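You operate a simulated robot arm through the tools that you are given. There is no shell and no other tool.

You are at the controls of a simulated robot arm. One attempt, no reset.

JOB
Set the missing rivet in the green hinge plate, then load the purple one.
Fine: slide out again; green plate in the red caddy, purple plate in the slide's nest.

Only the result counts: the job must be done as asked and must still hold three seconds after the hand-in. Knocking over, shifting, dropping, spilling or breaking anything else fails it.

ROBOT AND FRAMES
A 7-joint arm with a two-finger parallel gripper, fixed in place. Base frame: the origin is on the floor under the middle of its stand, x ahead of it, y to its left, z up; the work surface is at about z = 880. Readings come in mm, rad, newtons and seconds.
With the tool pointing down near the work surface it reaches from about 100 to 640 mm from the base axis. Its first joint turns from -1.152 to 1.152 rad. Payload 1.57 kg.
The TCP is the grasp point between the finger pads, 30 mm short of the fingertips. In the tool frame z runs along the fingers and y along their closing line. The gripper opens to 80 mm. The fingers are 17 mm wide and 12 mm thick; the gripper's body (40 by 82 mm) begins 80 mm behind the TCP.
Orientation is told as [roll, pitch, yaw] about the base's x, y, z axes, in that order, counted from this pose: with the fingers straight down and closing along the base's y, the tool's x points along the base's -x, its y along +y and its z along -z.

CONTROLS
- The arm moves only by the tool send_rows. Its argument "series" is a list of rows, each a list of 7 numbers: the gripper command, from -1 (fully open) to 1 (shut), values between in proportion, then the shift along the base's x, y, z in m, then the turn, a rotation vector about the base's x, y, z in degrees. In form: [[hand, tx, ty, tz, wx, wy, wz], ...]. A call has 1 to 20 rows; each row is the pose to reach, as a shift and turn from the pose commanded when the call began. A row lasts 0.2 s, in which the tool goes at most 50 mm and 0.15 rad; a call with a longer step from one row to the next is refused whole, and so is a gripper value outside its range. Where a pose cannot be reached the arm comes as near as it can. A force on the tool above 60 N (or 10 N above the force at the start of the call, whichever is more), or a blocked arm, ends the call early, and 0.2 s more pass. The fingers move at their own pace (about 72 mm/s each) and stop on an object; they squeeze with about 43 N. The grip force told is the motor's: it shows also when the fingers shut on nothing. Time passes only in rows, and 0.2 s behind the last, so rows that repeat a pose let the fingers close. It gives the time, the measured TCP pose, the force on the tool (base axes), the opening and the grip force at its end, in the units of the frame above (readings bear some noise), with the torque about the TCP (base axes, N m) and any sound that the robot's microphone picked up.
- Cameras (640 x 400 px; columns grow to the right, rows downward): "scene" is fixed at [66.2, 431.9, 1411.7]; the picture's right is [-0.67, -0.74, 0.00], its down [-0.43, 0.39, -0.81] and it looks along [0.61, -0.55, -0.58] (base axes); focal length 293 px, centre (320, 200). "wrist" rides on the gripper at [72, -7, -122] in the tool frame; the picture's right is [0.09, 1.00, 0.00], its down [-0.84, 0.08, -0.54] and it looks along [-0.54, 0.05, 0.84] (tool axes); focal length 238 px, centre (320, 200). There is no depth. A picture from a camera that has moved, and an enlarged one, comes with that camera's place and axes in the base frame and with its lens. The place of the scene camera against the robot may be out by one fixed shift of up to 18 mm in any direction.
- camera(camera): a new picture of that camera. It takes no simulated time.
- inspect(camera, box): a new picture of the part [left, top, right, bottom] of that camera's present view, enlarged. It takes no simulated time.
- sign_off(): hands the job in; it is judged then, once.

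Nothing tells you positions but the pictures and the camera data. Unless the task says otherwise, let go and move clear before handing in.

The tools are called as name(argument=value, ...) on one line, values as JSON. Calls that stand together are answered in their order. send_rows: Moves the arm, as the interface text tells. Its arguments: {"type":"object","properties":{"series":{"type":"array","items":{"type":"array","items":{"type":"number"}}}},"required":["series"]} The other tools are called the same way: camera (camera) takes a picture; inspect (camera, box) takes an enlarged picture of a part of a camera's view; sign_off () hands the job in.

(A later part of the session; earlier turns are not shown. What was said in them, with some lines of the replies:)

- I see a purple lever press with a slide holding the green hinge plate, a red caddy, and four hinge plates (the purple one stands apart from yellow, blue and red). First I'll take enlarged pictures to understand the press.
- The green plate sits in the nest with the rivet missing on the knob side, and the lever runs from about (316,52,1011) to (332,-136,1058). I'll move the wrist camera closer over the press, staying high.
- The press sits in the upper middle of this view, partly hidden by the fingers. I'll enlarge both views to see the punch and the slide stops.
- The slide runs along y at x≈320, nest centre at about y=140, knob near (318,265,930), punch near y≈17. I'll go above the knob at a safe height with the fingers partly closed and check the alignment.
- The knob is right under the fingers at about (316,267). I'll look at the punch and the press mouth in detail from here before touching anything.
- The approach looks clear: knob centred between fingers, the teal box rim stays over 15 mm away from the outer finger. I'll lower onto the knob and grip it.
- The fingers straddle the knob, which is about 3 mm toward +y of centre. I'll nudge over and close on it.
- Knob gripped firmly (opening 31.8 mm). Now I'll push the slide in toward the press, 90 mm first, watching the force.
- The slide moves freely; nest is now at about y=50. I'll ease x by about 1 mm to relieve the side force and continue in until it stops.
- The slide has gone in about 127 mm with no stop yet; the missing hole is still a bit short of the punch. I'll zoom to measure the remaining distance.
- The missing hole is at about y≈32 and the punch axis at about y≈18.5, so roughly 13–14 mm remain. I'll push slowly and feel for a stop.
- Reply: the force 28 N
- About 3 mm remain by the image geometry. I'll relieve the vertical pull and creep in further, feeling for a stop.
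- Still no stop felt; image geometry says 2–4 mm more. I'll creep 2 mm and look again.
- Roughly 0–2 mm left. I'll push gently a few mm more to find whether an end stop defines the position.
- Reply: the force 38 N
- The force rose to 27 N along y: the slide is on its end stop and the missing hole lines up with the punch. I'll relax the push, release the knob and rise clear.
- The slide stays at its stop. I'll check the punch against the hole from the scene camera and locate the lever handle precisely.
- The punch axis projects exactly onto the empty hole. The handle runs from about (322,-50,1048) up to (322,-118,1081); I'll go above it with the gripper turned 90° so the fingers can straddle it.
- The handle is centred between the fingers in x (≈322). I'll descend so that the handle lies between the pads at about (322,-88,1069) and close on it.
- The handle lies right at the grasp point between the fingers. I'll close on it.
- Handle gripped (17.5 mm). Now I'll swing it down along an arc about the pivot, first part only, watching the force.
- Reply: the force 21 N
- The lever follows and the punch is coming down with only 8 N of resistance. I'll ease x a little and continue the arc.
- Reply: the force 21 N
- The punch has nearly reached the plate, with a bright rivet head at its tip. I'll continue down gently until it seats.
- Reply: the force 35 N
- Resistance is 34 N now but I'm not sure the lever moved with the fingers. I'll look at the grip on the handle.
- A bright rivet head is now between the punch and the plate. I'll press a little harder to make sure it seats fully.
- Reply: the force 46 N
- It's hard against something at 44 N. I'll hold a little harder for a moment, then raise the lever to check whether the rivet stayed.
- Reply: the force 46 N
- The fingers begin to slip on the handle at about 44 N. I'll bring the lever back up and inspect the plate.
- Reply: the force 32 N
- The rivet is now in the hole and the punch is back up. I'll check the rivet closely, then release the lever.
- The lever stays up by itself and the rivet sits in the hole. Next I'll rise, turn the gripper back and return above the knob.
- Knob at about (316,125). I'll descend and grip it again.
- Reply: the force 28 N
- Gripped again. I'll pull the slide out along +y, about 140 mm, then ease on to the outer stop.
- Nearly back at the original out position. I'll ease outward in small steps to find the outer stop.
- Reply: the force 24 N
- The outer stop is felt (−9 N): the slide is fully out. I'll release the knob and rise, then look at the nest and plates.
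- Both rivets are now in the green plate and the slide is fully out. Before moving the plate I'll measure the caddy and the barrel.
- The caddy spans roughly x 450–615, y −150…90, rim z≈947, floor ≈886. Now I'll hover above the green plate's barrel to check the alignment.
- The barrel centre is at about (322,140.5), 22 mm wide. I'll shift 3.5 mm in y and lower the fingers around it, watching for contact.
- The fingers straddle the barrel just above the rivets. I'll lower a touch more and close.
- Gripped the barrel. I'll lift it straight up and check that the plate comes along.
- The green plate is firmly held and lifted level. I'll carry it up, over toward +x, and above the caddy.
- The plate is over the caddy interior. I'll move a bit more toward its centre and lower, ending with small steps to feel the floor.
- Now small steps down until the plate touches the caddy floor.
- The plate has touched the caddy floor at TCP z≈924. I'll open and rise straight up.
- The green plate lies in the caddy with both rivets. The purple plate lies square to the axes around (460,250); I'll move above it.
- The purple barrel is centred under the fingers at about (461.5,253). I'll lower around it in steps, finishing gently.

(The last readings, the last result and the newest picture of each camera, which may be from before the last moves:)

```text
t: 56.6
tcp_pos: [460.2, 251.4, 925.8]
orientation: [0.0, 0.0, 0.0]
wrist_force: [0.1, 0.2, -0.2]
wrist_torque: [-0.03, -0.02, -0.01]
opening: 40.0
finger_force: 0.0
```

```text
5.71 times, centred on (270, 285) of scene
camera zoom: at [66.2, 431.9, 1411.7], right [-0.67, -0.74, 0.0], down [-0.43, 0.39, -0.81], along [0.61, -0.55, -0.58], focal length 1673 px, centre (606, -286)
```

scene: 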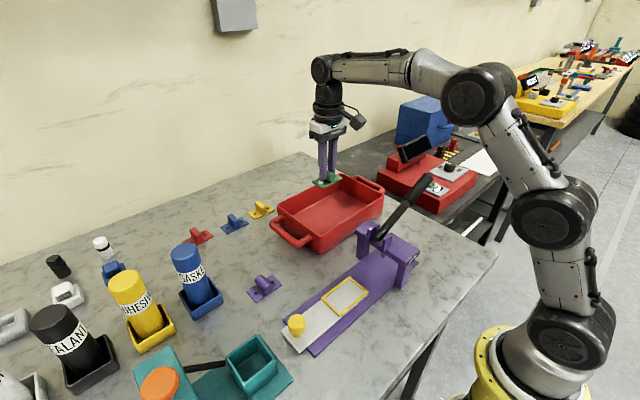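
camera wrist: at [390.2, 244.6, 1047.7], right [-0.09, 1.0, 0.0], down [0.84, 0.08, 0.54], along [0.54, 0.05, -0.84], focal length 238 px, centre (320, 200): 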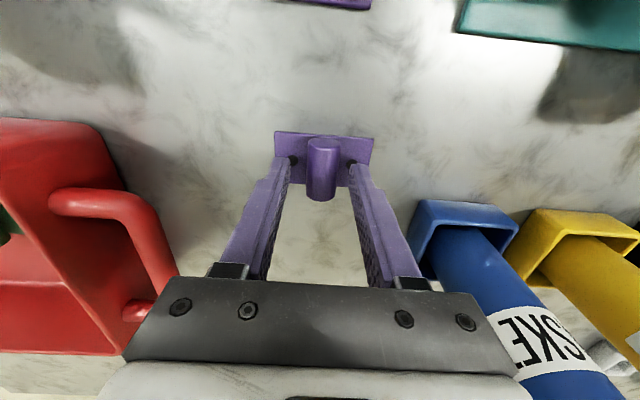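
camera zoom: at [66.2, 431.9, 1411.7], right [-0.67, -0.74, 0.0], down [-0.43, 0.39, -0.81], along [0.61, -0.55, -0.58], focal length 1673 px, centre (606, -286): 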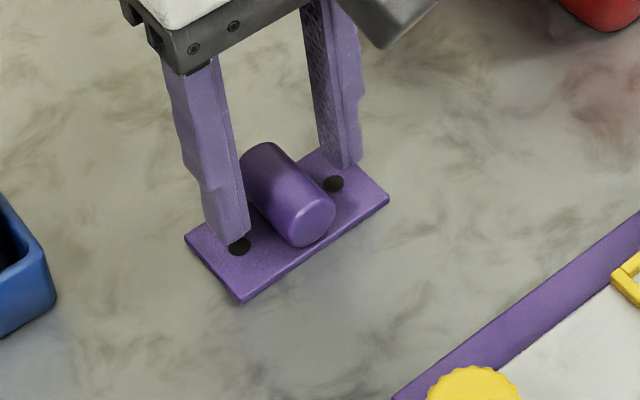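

Fingers straddle the purple barrel well. I'll go 4 mm lower and close.

send_rows(series=[[0.0, 0.0, 0.0005, -0.002, 0, 0, 0], [0.0, 0.0, 0.0005, -0.004, 0, 0, 0], [0.3, 0.0, 0.0005, -0.004, 0, 0, 0], [0.5, 0.0, 0.0005, -0.004, 0, 0, 0], [1, 0.0, 0.0005, -0.004, 0, 0, 0], [1, 0.0, 0.0005, -0.004, 0, 0, 0]])

camera(camera="wrist")

inspect(camera="scene", box=[230, 250, 310, 320])

```text
t: 58.0
tcp_pos: [460.4, 250.5, 921.2]
orientation: [0.0, 0.001, -0.001]
wrist_force: [0.0, -0.1, 0.6]
wrist_torque: [-0.01, -0.04, 0.03]
opening: 17.1
finger_force: 31.8
```

```text
taken
camera wrist: at [390.3, 245.3, 1043.5], right [-0.09, 1.0, 0.0], down [0.84, 0.08, 0.54], along [0.54, 0.05, -0.84], focal length 238 px, centre (320, 200)
```

wrist: 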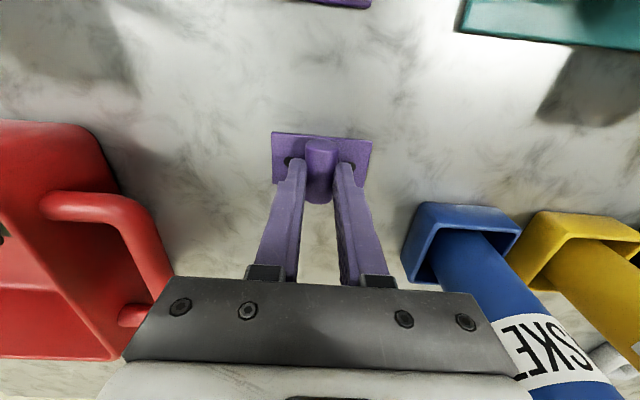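

```text
5.71 times, centred on (270, 285) of scene
camera zoom: at [66.2, 431.9, 1411.7], right [-0.67, -0.74, 0.0], down [-0.43, 0.39, -0.81], along [0.61, -0.55, -0.58], focal length 1673 px, centre (606, -286)
```

zoom: 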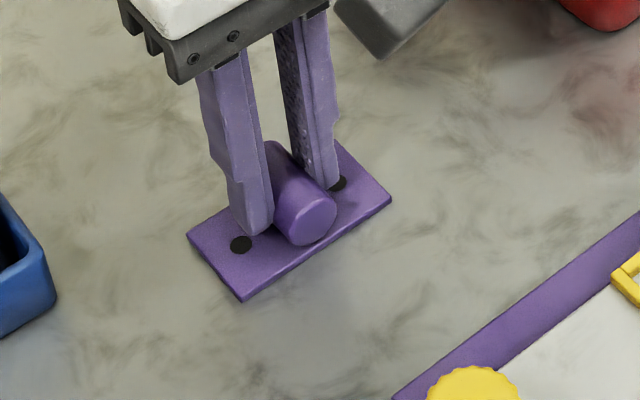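

The purple plate sits in the fingers the same way the green one did. I'll lift it and compare, then carry it to the nest.

send_rows(series=[[1, 0, 0, 0.004, 0, 0, 0], [1, 0, 0, 0.012, 0, 0, 0], [1, 0, 0, 0.03, 0, 0, 0], [1, 0, 0, 0.05, 0, 0, 0]])

inspect(camera="wrist", box=[250, 110, 400, 220])

inspect(camera="scene", box=[220, 220, 320, 310])

```text
t: 59.0
tcp_pos: [461.4, 252.5, 972.5]
orientation: [0.0, 0.0, 0.001]
wrist_force: [0.3, 0.7, -1.0]
wrist_torque: [0.0, 0.01, -0.04]
opening: 17.0
finger_force: 32.3
```

```text
3.64 times, centred on (325, 165) of wrist
camera zoom: at [390.3, 245.5, 1094.5], right [-0.09, 1.0, 0.0], down [0.84, 0.08, 0.54], along [0.54, 0.05, -0.84], focal length 867 px, centre (302, 327)
```

zoom: 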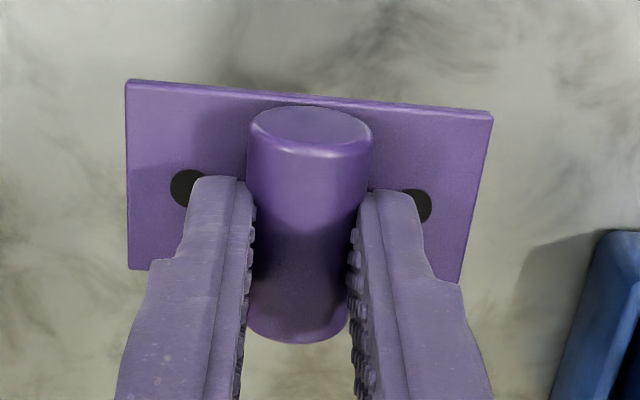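

```text
4.44 times, centred on (270, 265) of scene
camera zoom: at [66.2, 431.9, 1411.7], right [-0.67, -0.74, 0.0], down [-0.43, 0.39, -0.81], along [0.61, -0.55, -0.58], focal length 1301 px, centre (542, -89)
```

zoom: 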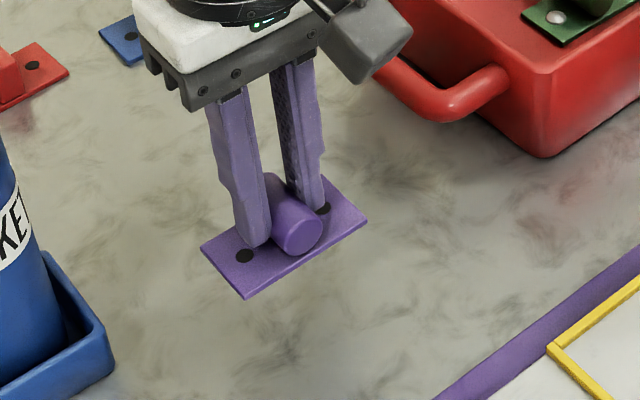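

The plate is held level. I'll carry it over to above the nest, using the same pose from which the green plate was lifted.

send_rows(series=[[1, 0, 0, 0.02, 0, 0, 0], [1, -0.01, -0.008, 0.03, 0, 0, 0], [1, -0.035, -0.028, 0.03, 0, 0, 0], [1, -0.06, -0.048, 0.03, 0, 0, 0], [1, -0.085, -0.068, 0.03, 0, 0, 0], [1, -0.11, -0.088, 0.03, 0, 0, 0], [1, -0.13, -0.104, 0.03, 0, 0, 0], [1, -0.14, -0.1115, 0.02, 0, 0, 0], [1, -0.14, -0.1115, 0.0, 0, 0, 0], [1, -0.14, -0.1115, -0.02, 0, 0, 0], [1, -0.14, -0.1115, -0.02, 0, 0, 0]])

camera(camera="wrist")

inspect(camera="wrist", box=[230, 90, 420, 230])

inspect(camera="scene", box=[300, 240, 400, 330])

```text
t: 61.4
tcp_pos: [321.9, 140.0, 951.2]
orientation: [-0.001, 0.0, 0.002]
wrist_force: [-0.1, -0.3, -0.8]
wrist_torque: [-0.01, -0.04, 0.02]
opening: 17.1
finger_force: 32.4
```

```text
taken
camera wrist: at [251.3, 133.2, 1073.9], right [-0.09, 1.0, 0.0], down [0.84, 0.08, 0.54], along [0.54, 0.05, -0.84], focal length 238 px, centre (320, 200)
```

wrist: 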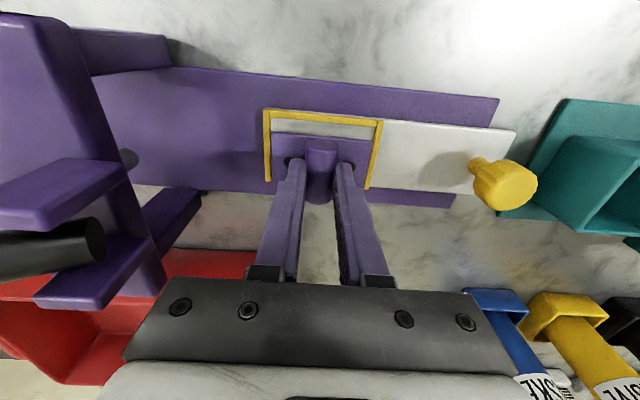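

```text
2.86 times, centred on (325, 160) of wrist
camera zoom: at [251.3, 133.2, 1073.9], right [-0.09, 1.0, 0.0], down [0.84, 0.08, 0.54], along [0.54, 0.05, -0.84], focal length 681 px, centre (306, 314)
```

zoom: 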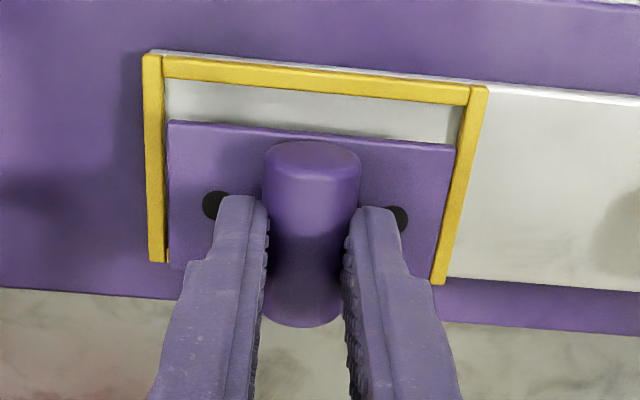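

```text
4.44 times, centred on (350, 285) of scene
camera zoom: at [66.2, 431.9, 1411.7], right [-0.67, -0.74, 0.0], down [-0.43, 0.39, -0.81], along [0.61, -0.55, -0.58], focal length 1301 px, centre (187, -178)
```

zoom: 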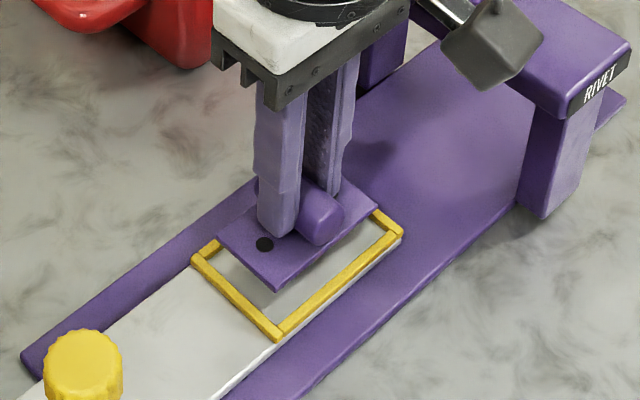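

The plate hovers squarely over the nest. I'll lower it 14 mm, then in 1 mm steps until it seats.

send_rows(series=[[1, 0, 0, -0.006, 0, 0, 0], [1, 0, 0, -0.012, 0, 0, 0], [1, 0, 0, -0.015, 0, 0, 0], [1, 0, 0, -0.015, 0, 0, 0]])

inspect(camera="wrist", box=[230, 90, 420, 230])

inspect(camera="scene", box=[310, 255, 390, 325])

```text
t: 62.4
tcp_pos: [321.2, 140.2, 935.5]
orientation: [-0.001, -0.002, 0.002]
wrist_force: [0.1, -0.3, -0.6]
wrist_torque: [0.0, 0.0, 0.01]
opening: 17.3
finger_force: 32.7
```

```text
2.86 times, centred on (325, 160) of wrist
camera zoom: at [250.0, 133.9, 1058.1], right [-0.09, 1.0, 0.0], down [0.84, 0.08, 0.54], along [0.54, 0.05, -0.84], focal length 681 px, centre (306, 314)
```

zoom: 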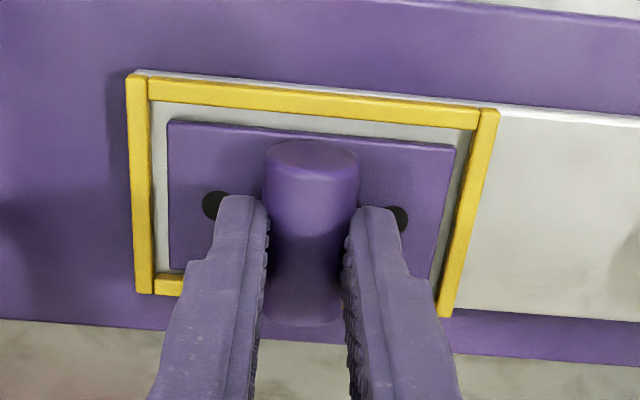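

```text
5.71 times, centred on (350, 290) of scene
camera zoom: at [66.2, 431.9, 1411.7], right [-0.67, -0.74, 0.0], down [-0.43, 0.39, -0.81], along [0.61, -0.55, -0.58], focal length 1673 px, centre (149, -314)
```

zoom: 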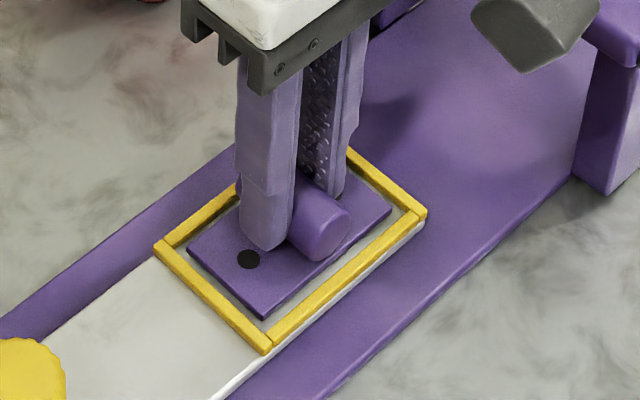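

The plate is centred within the yellow frame and a few millimetres above the nest floor. Now 1 mm steps down until it touches.

send_rows(series=[[1, 0, 0, -0.001, 0, 0, 0], [1, 0, 0, -0.002, 0, 0, 0], [1, 0, 0, -0.003, 0, 0, 0], [1, 0, 0, -0.004, 0, 0, 0], [1, 0, 0, -0.005, 0, 0, 0]])

inspect(camera="scene", box=[310, 255, 390, 325])

```text
t: 63.6
tcp_pos: [322.2, 140.9, 932.3]
orientation: [0.003, -0.005, 0.004]
wrist_force: [-3.2, -5.6, 24.2]
wrist_torque: [-0.16, 0.08, -0.03]
opening: 17.2
finger_force: 32.4
```

```text
5.71 times, centred on (350, 290) of scene
camera zoom: at [65.8, 431.7, 1411.8], right [-0.67, -0.74, 0.0], down [-0.43, 0.39, -0.81], along [0.61, -0.55, -0.58], focal length 1673 px, centre (149, -314)
```

zoom: 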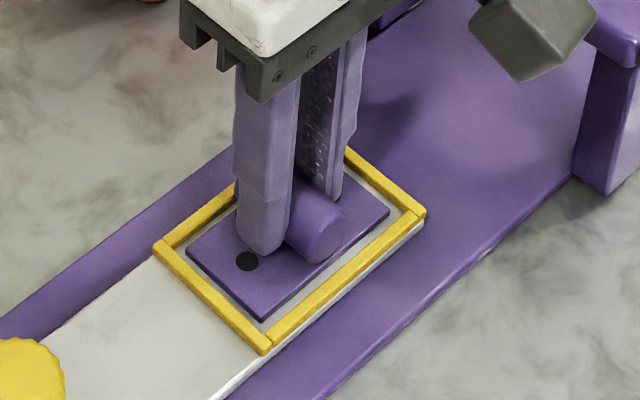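

Seated with 24 N of contact force. I'll ease the pressure, open and rise straight up.

send_rows(series=[[1, 0, 0, 0.0013, 0, 0, 0], [0.5, 0, 0, 0.0013, 0, 0, 0], [0.15, 0, 0, 0.0013, 0, 0, 0], [0.0, 0, 0, 0.0013, 0, 0, 0], [0.0, 0, 0, 0.006, 0, 0, 0], [0.0, 0, 0, 0.03, 0, 0, 0], [0.0, 0, 0, 0.07, 0, 0, 0], [0.0, 0, 0, 0.11, 0, 0, 0], [0.0, 0, 0, 0.15, 0, 0, 0], [0.0, 0, 0, 0.19, 0, 0, 0]])

camera(camera="wrist")

inspect(camera="scene", box=[310, 255, 390, 325])

camera(camera="scene")

inspect(camera="wrist", box=[250, 60, 420, 180])

```text
t: 65.8
tcp_pos: [323.2, 139.9, 1121.2]
orientation: [0.0, -0.001, 0.002]
wrist_force: [0.4, 0.5, 0.8]
wrist_torque: [0.0, -0.04, 0.01]
opening: 39.7
finger_force: 0.1
```

```text
taken
camera wrist: at [252.5, 132.6, 1243.3], right [-0.09, 1.0, 0.0], down [0.84, 0.08, 0.54], along [0.54, 0.05, -0.84], focal length 238 px, centre (320, 200)
```

wrist: 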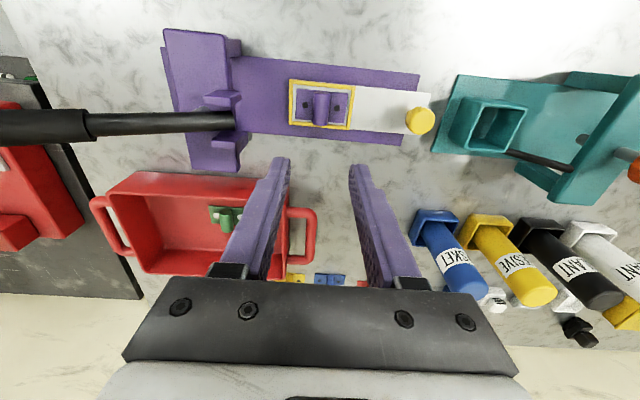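

```text
5.71 times, centred on (350, 290) of scene
camera zoom: at [66.2, 431.9, 1411.7], right [-0.67, -0.74, 0.0], down [-0.43, 0.39, -0.81], along [0.61, -0.55, -0.58], focal length 1673 px, centre (149, -314)
```

zoom: 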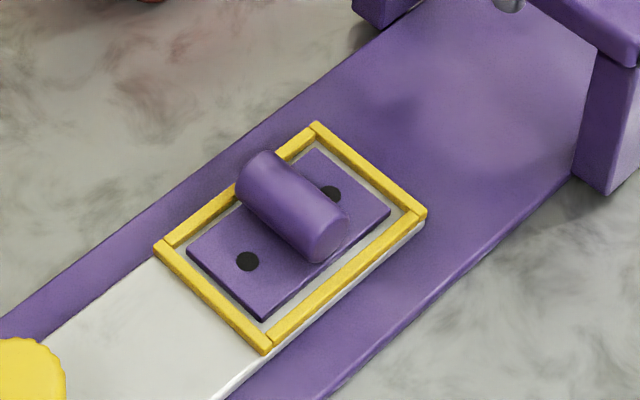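

```text
taken
```

scene: 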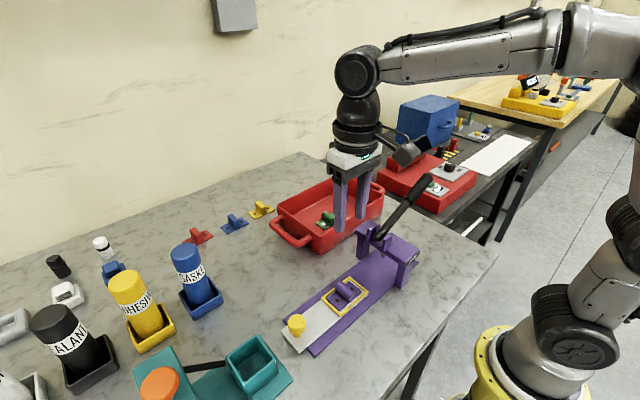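

```text
3.33 times, centred on (335, 120) of wrist
camera zoom: at [252.5, 132.6, 1243.3], right [-0.09, 1.0, 0.0], down [0.84, 0.08, 0.54], along [0.54, 0.05, -0.84], focal length 794 px, centre (270, 467)
```

zoom: 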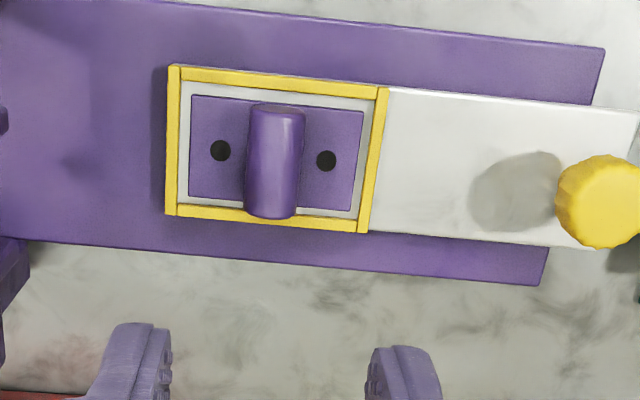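

The purple plate is seated in the nest and the slide is still at its outer stop. One last look at the green plate, caddy and surroundings before handing in.

inspect(camera="scene", box=[270, 170, 400, 270])

inspect(camera="wrist", box=[80, 10, 290, 280])

inspect(camera="scene", box=[310, 200, 350, 240])

```text
4.00 times, centred on (335, 220) of scene
camera zoom: at [66.2, 431.9, 1411.7], right [-0.67, -0.74, 0.0], down [-0.43, 0.39, -0.81], along [0.61, -0.55, -0.58], focal length 1171 px, centre (260, 120)
```

zoom: 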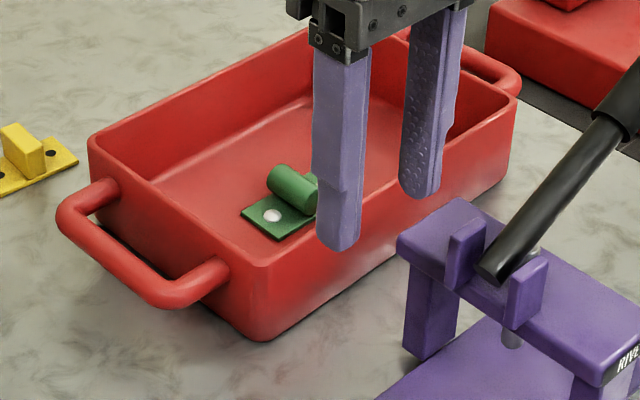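

```text
1.48 times, centred on (185, 145) of wrist
camera zoom: at [252.5, 132.6, 1243.3], right [-0.09, 1.0, 0.0], down [0.84, 0.08, 0.54], along [0.54, 0.05, -0.84], focal length 353 px, centre (520, 282)
```

zoom: 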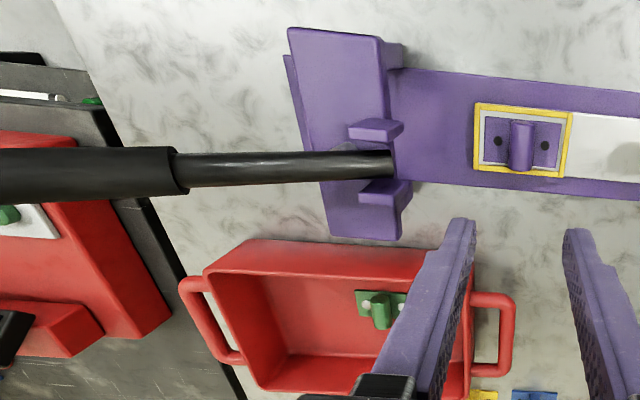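

```text
10.00 times, centred on (330, 220) of scene
camera zoom: at [66.2, 431.9, 1411.7], right [-0.67, -0.74, 0.0], down [-0.43, 0.39, -0.81], along [0.61, -0.55, -0.58], focal length 2928 px, centre (220, 0)
```

zoom: 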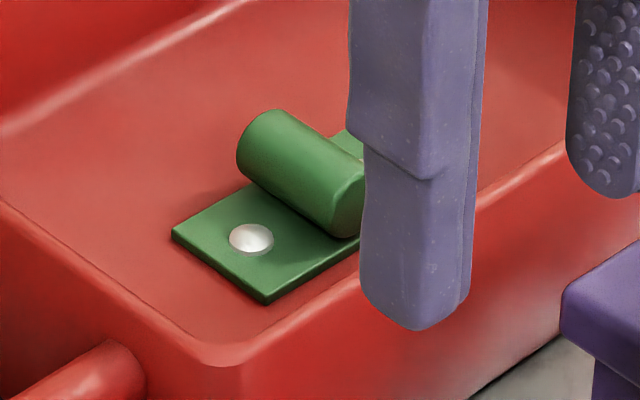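

The green plate lies flat in the caddy with both rivets, the purple plate sits in the nest, the slide is out, the lever is up, and the arm is clear. Handing in.

sign_off()

```text
The job is handed in.
```

The missing rivet is set in the green hinge plate, and the purple plate is loaded in the slide's nest. I've handed the job in but don't have the verdict.

- **Green plate:** it lies flat in the red caddy with both rivets in place. The new one went in with one pull of the lever, with the slide fully in and the hole under the punch. No sound was reported when the rivet set, so I checked it by eye, and it looks the same as the original.
- **Purple plate:** it sits flat inside the yellow frame of the nest. Both of its rivet holes are still empty, since the job only asked to load it.
- **Press:** the slide is back at its outer stop and the lever is up.
- **Surroundings:** nothing else looks moved in the final pictures, and the gripper is open and clear above the work.
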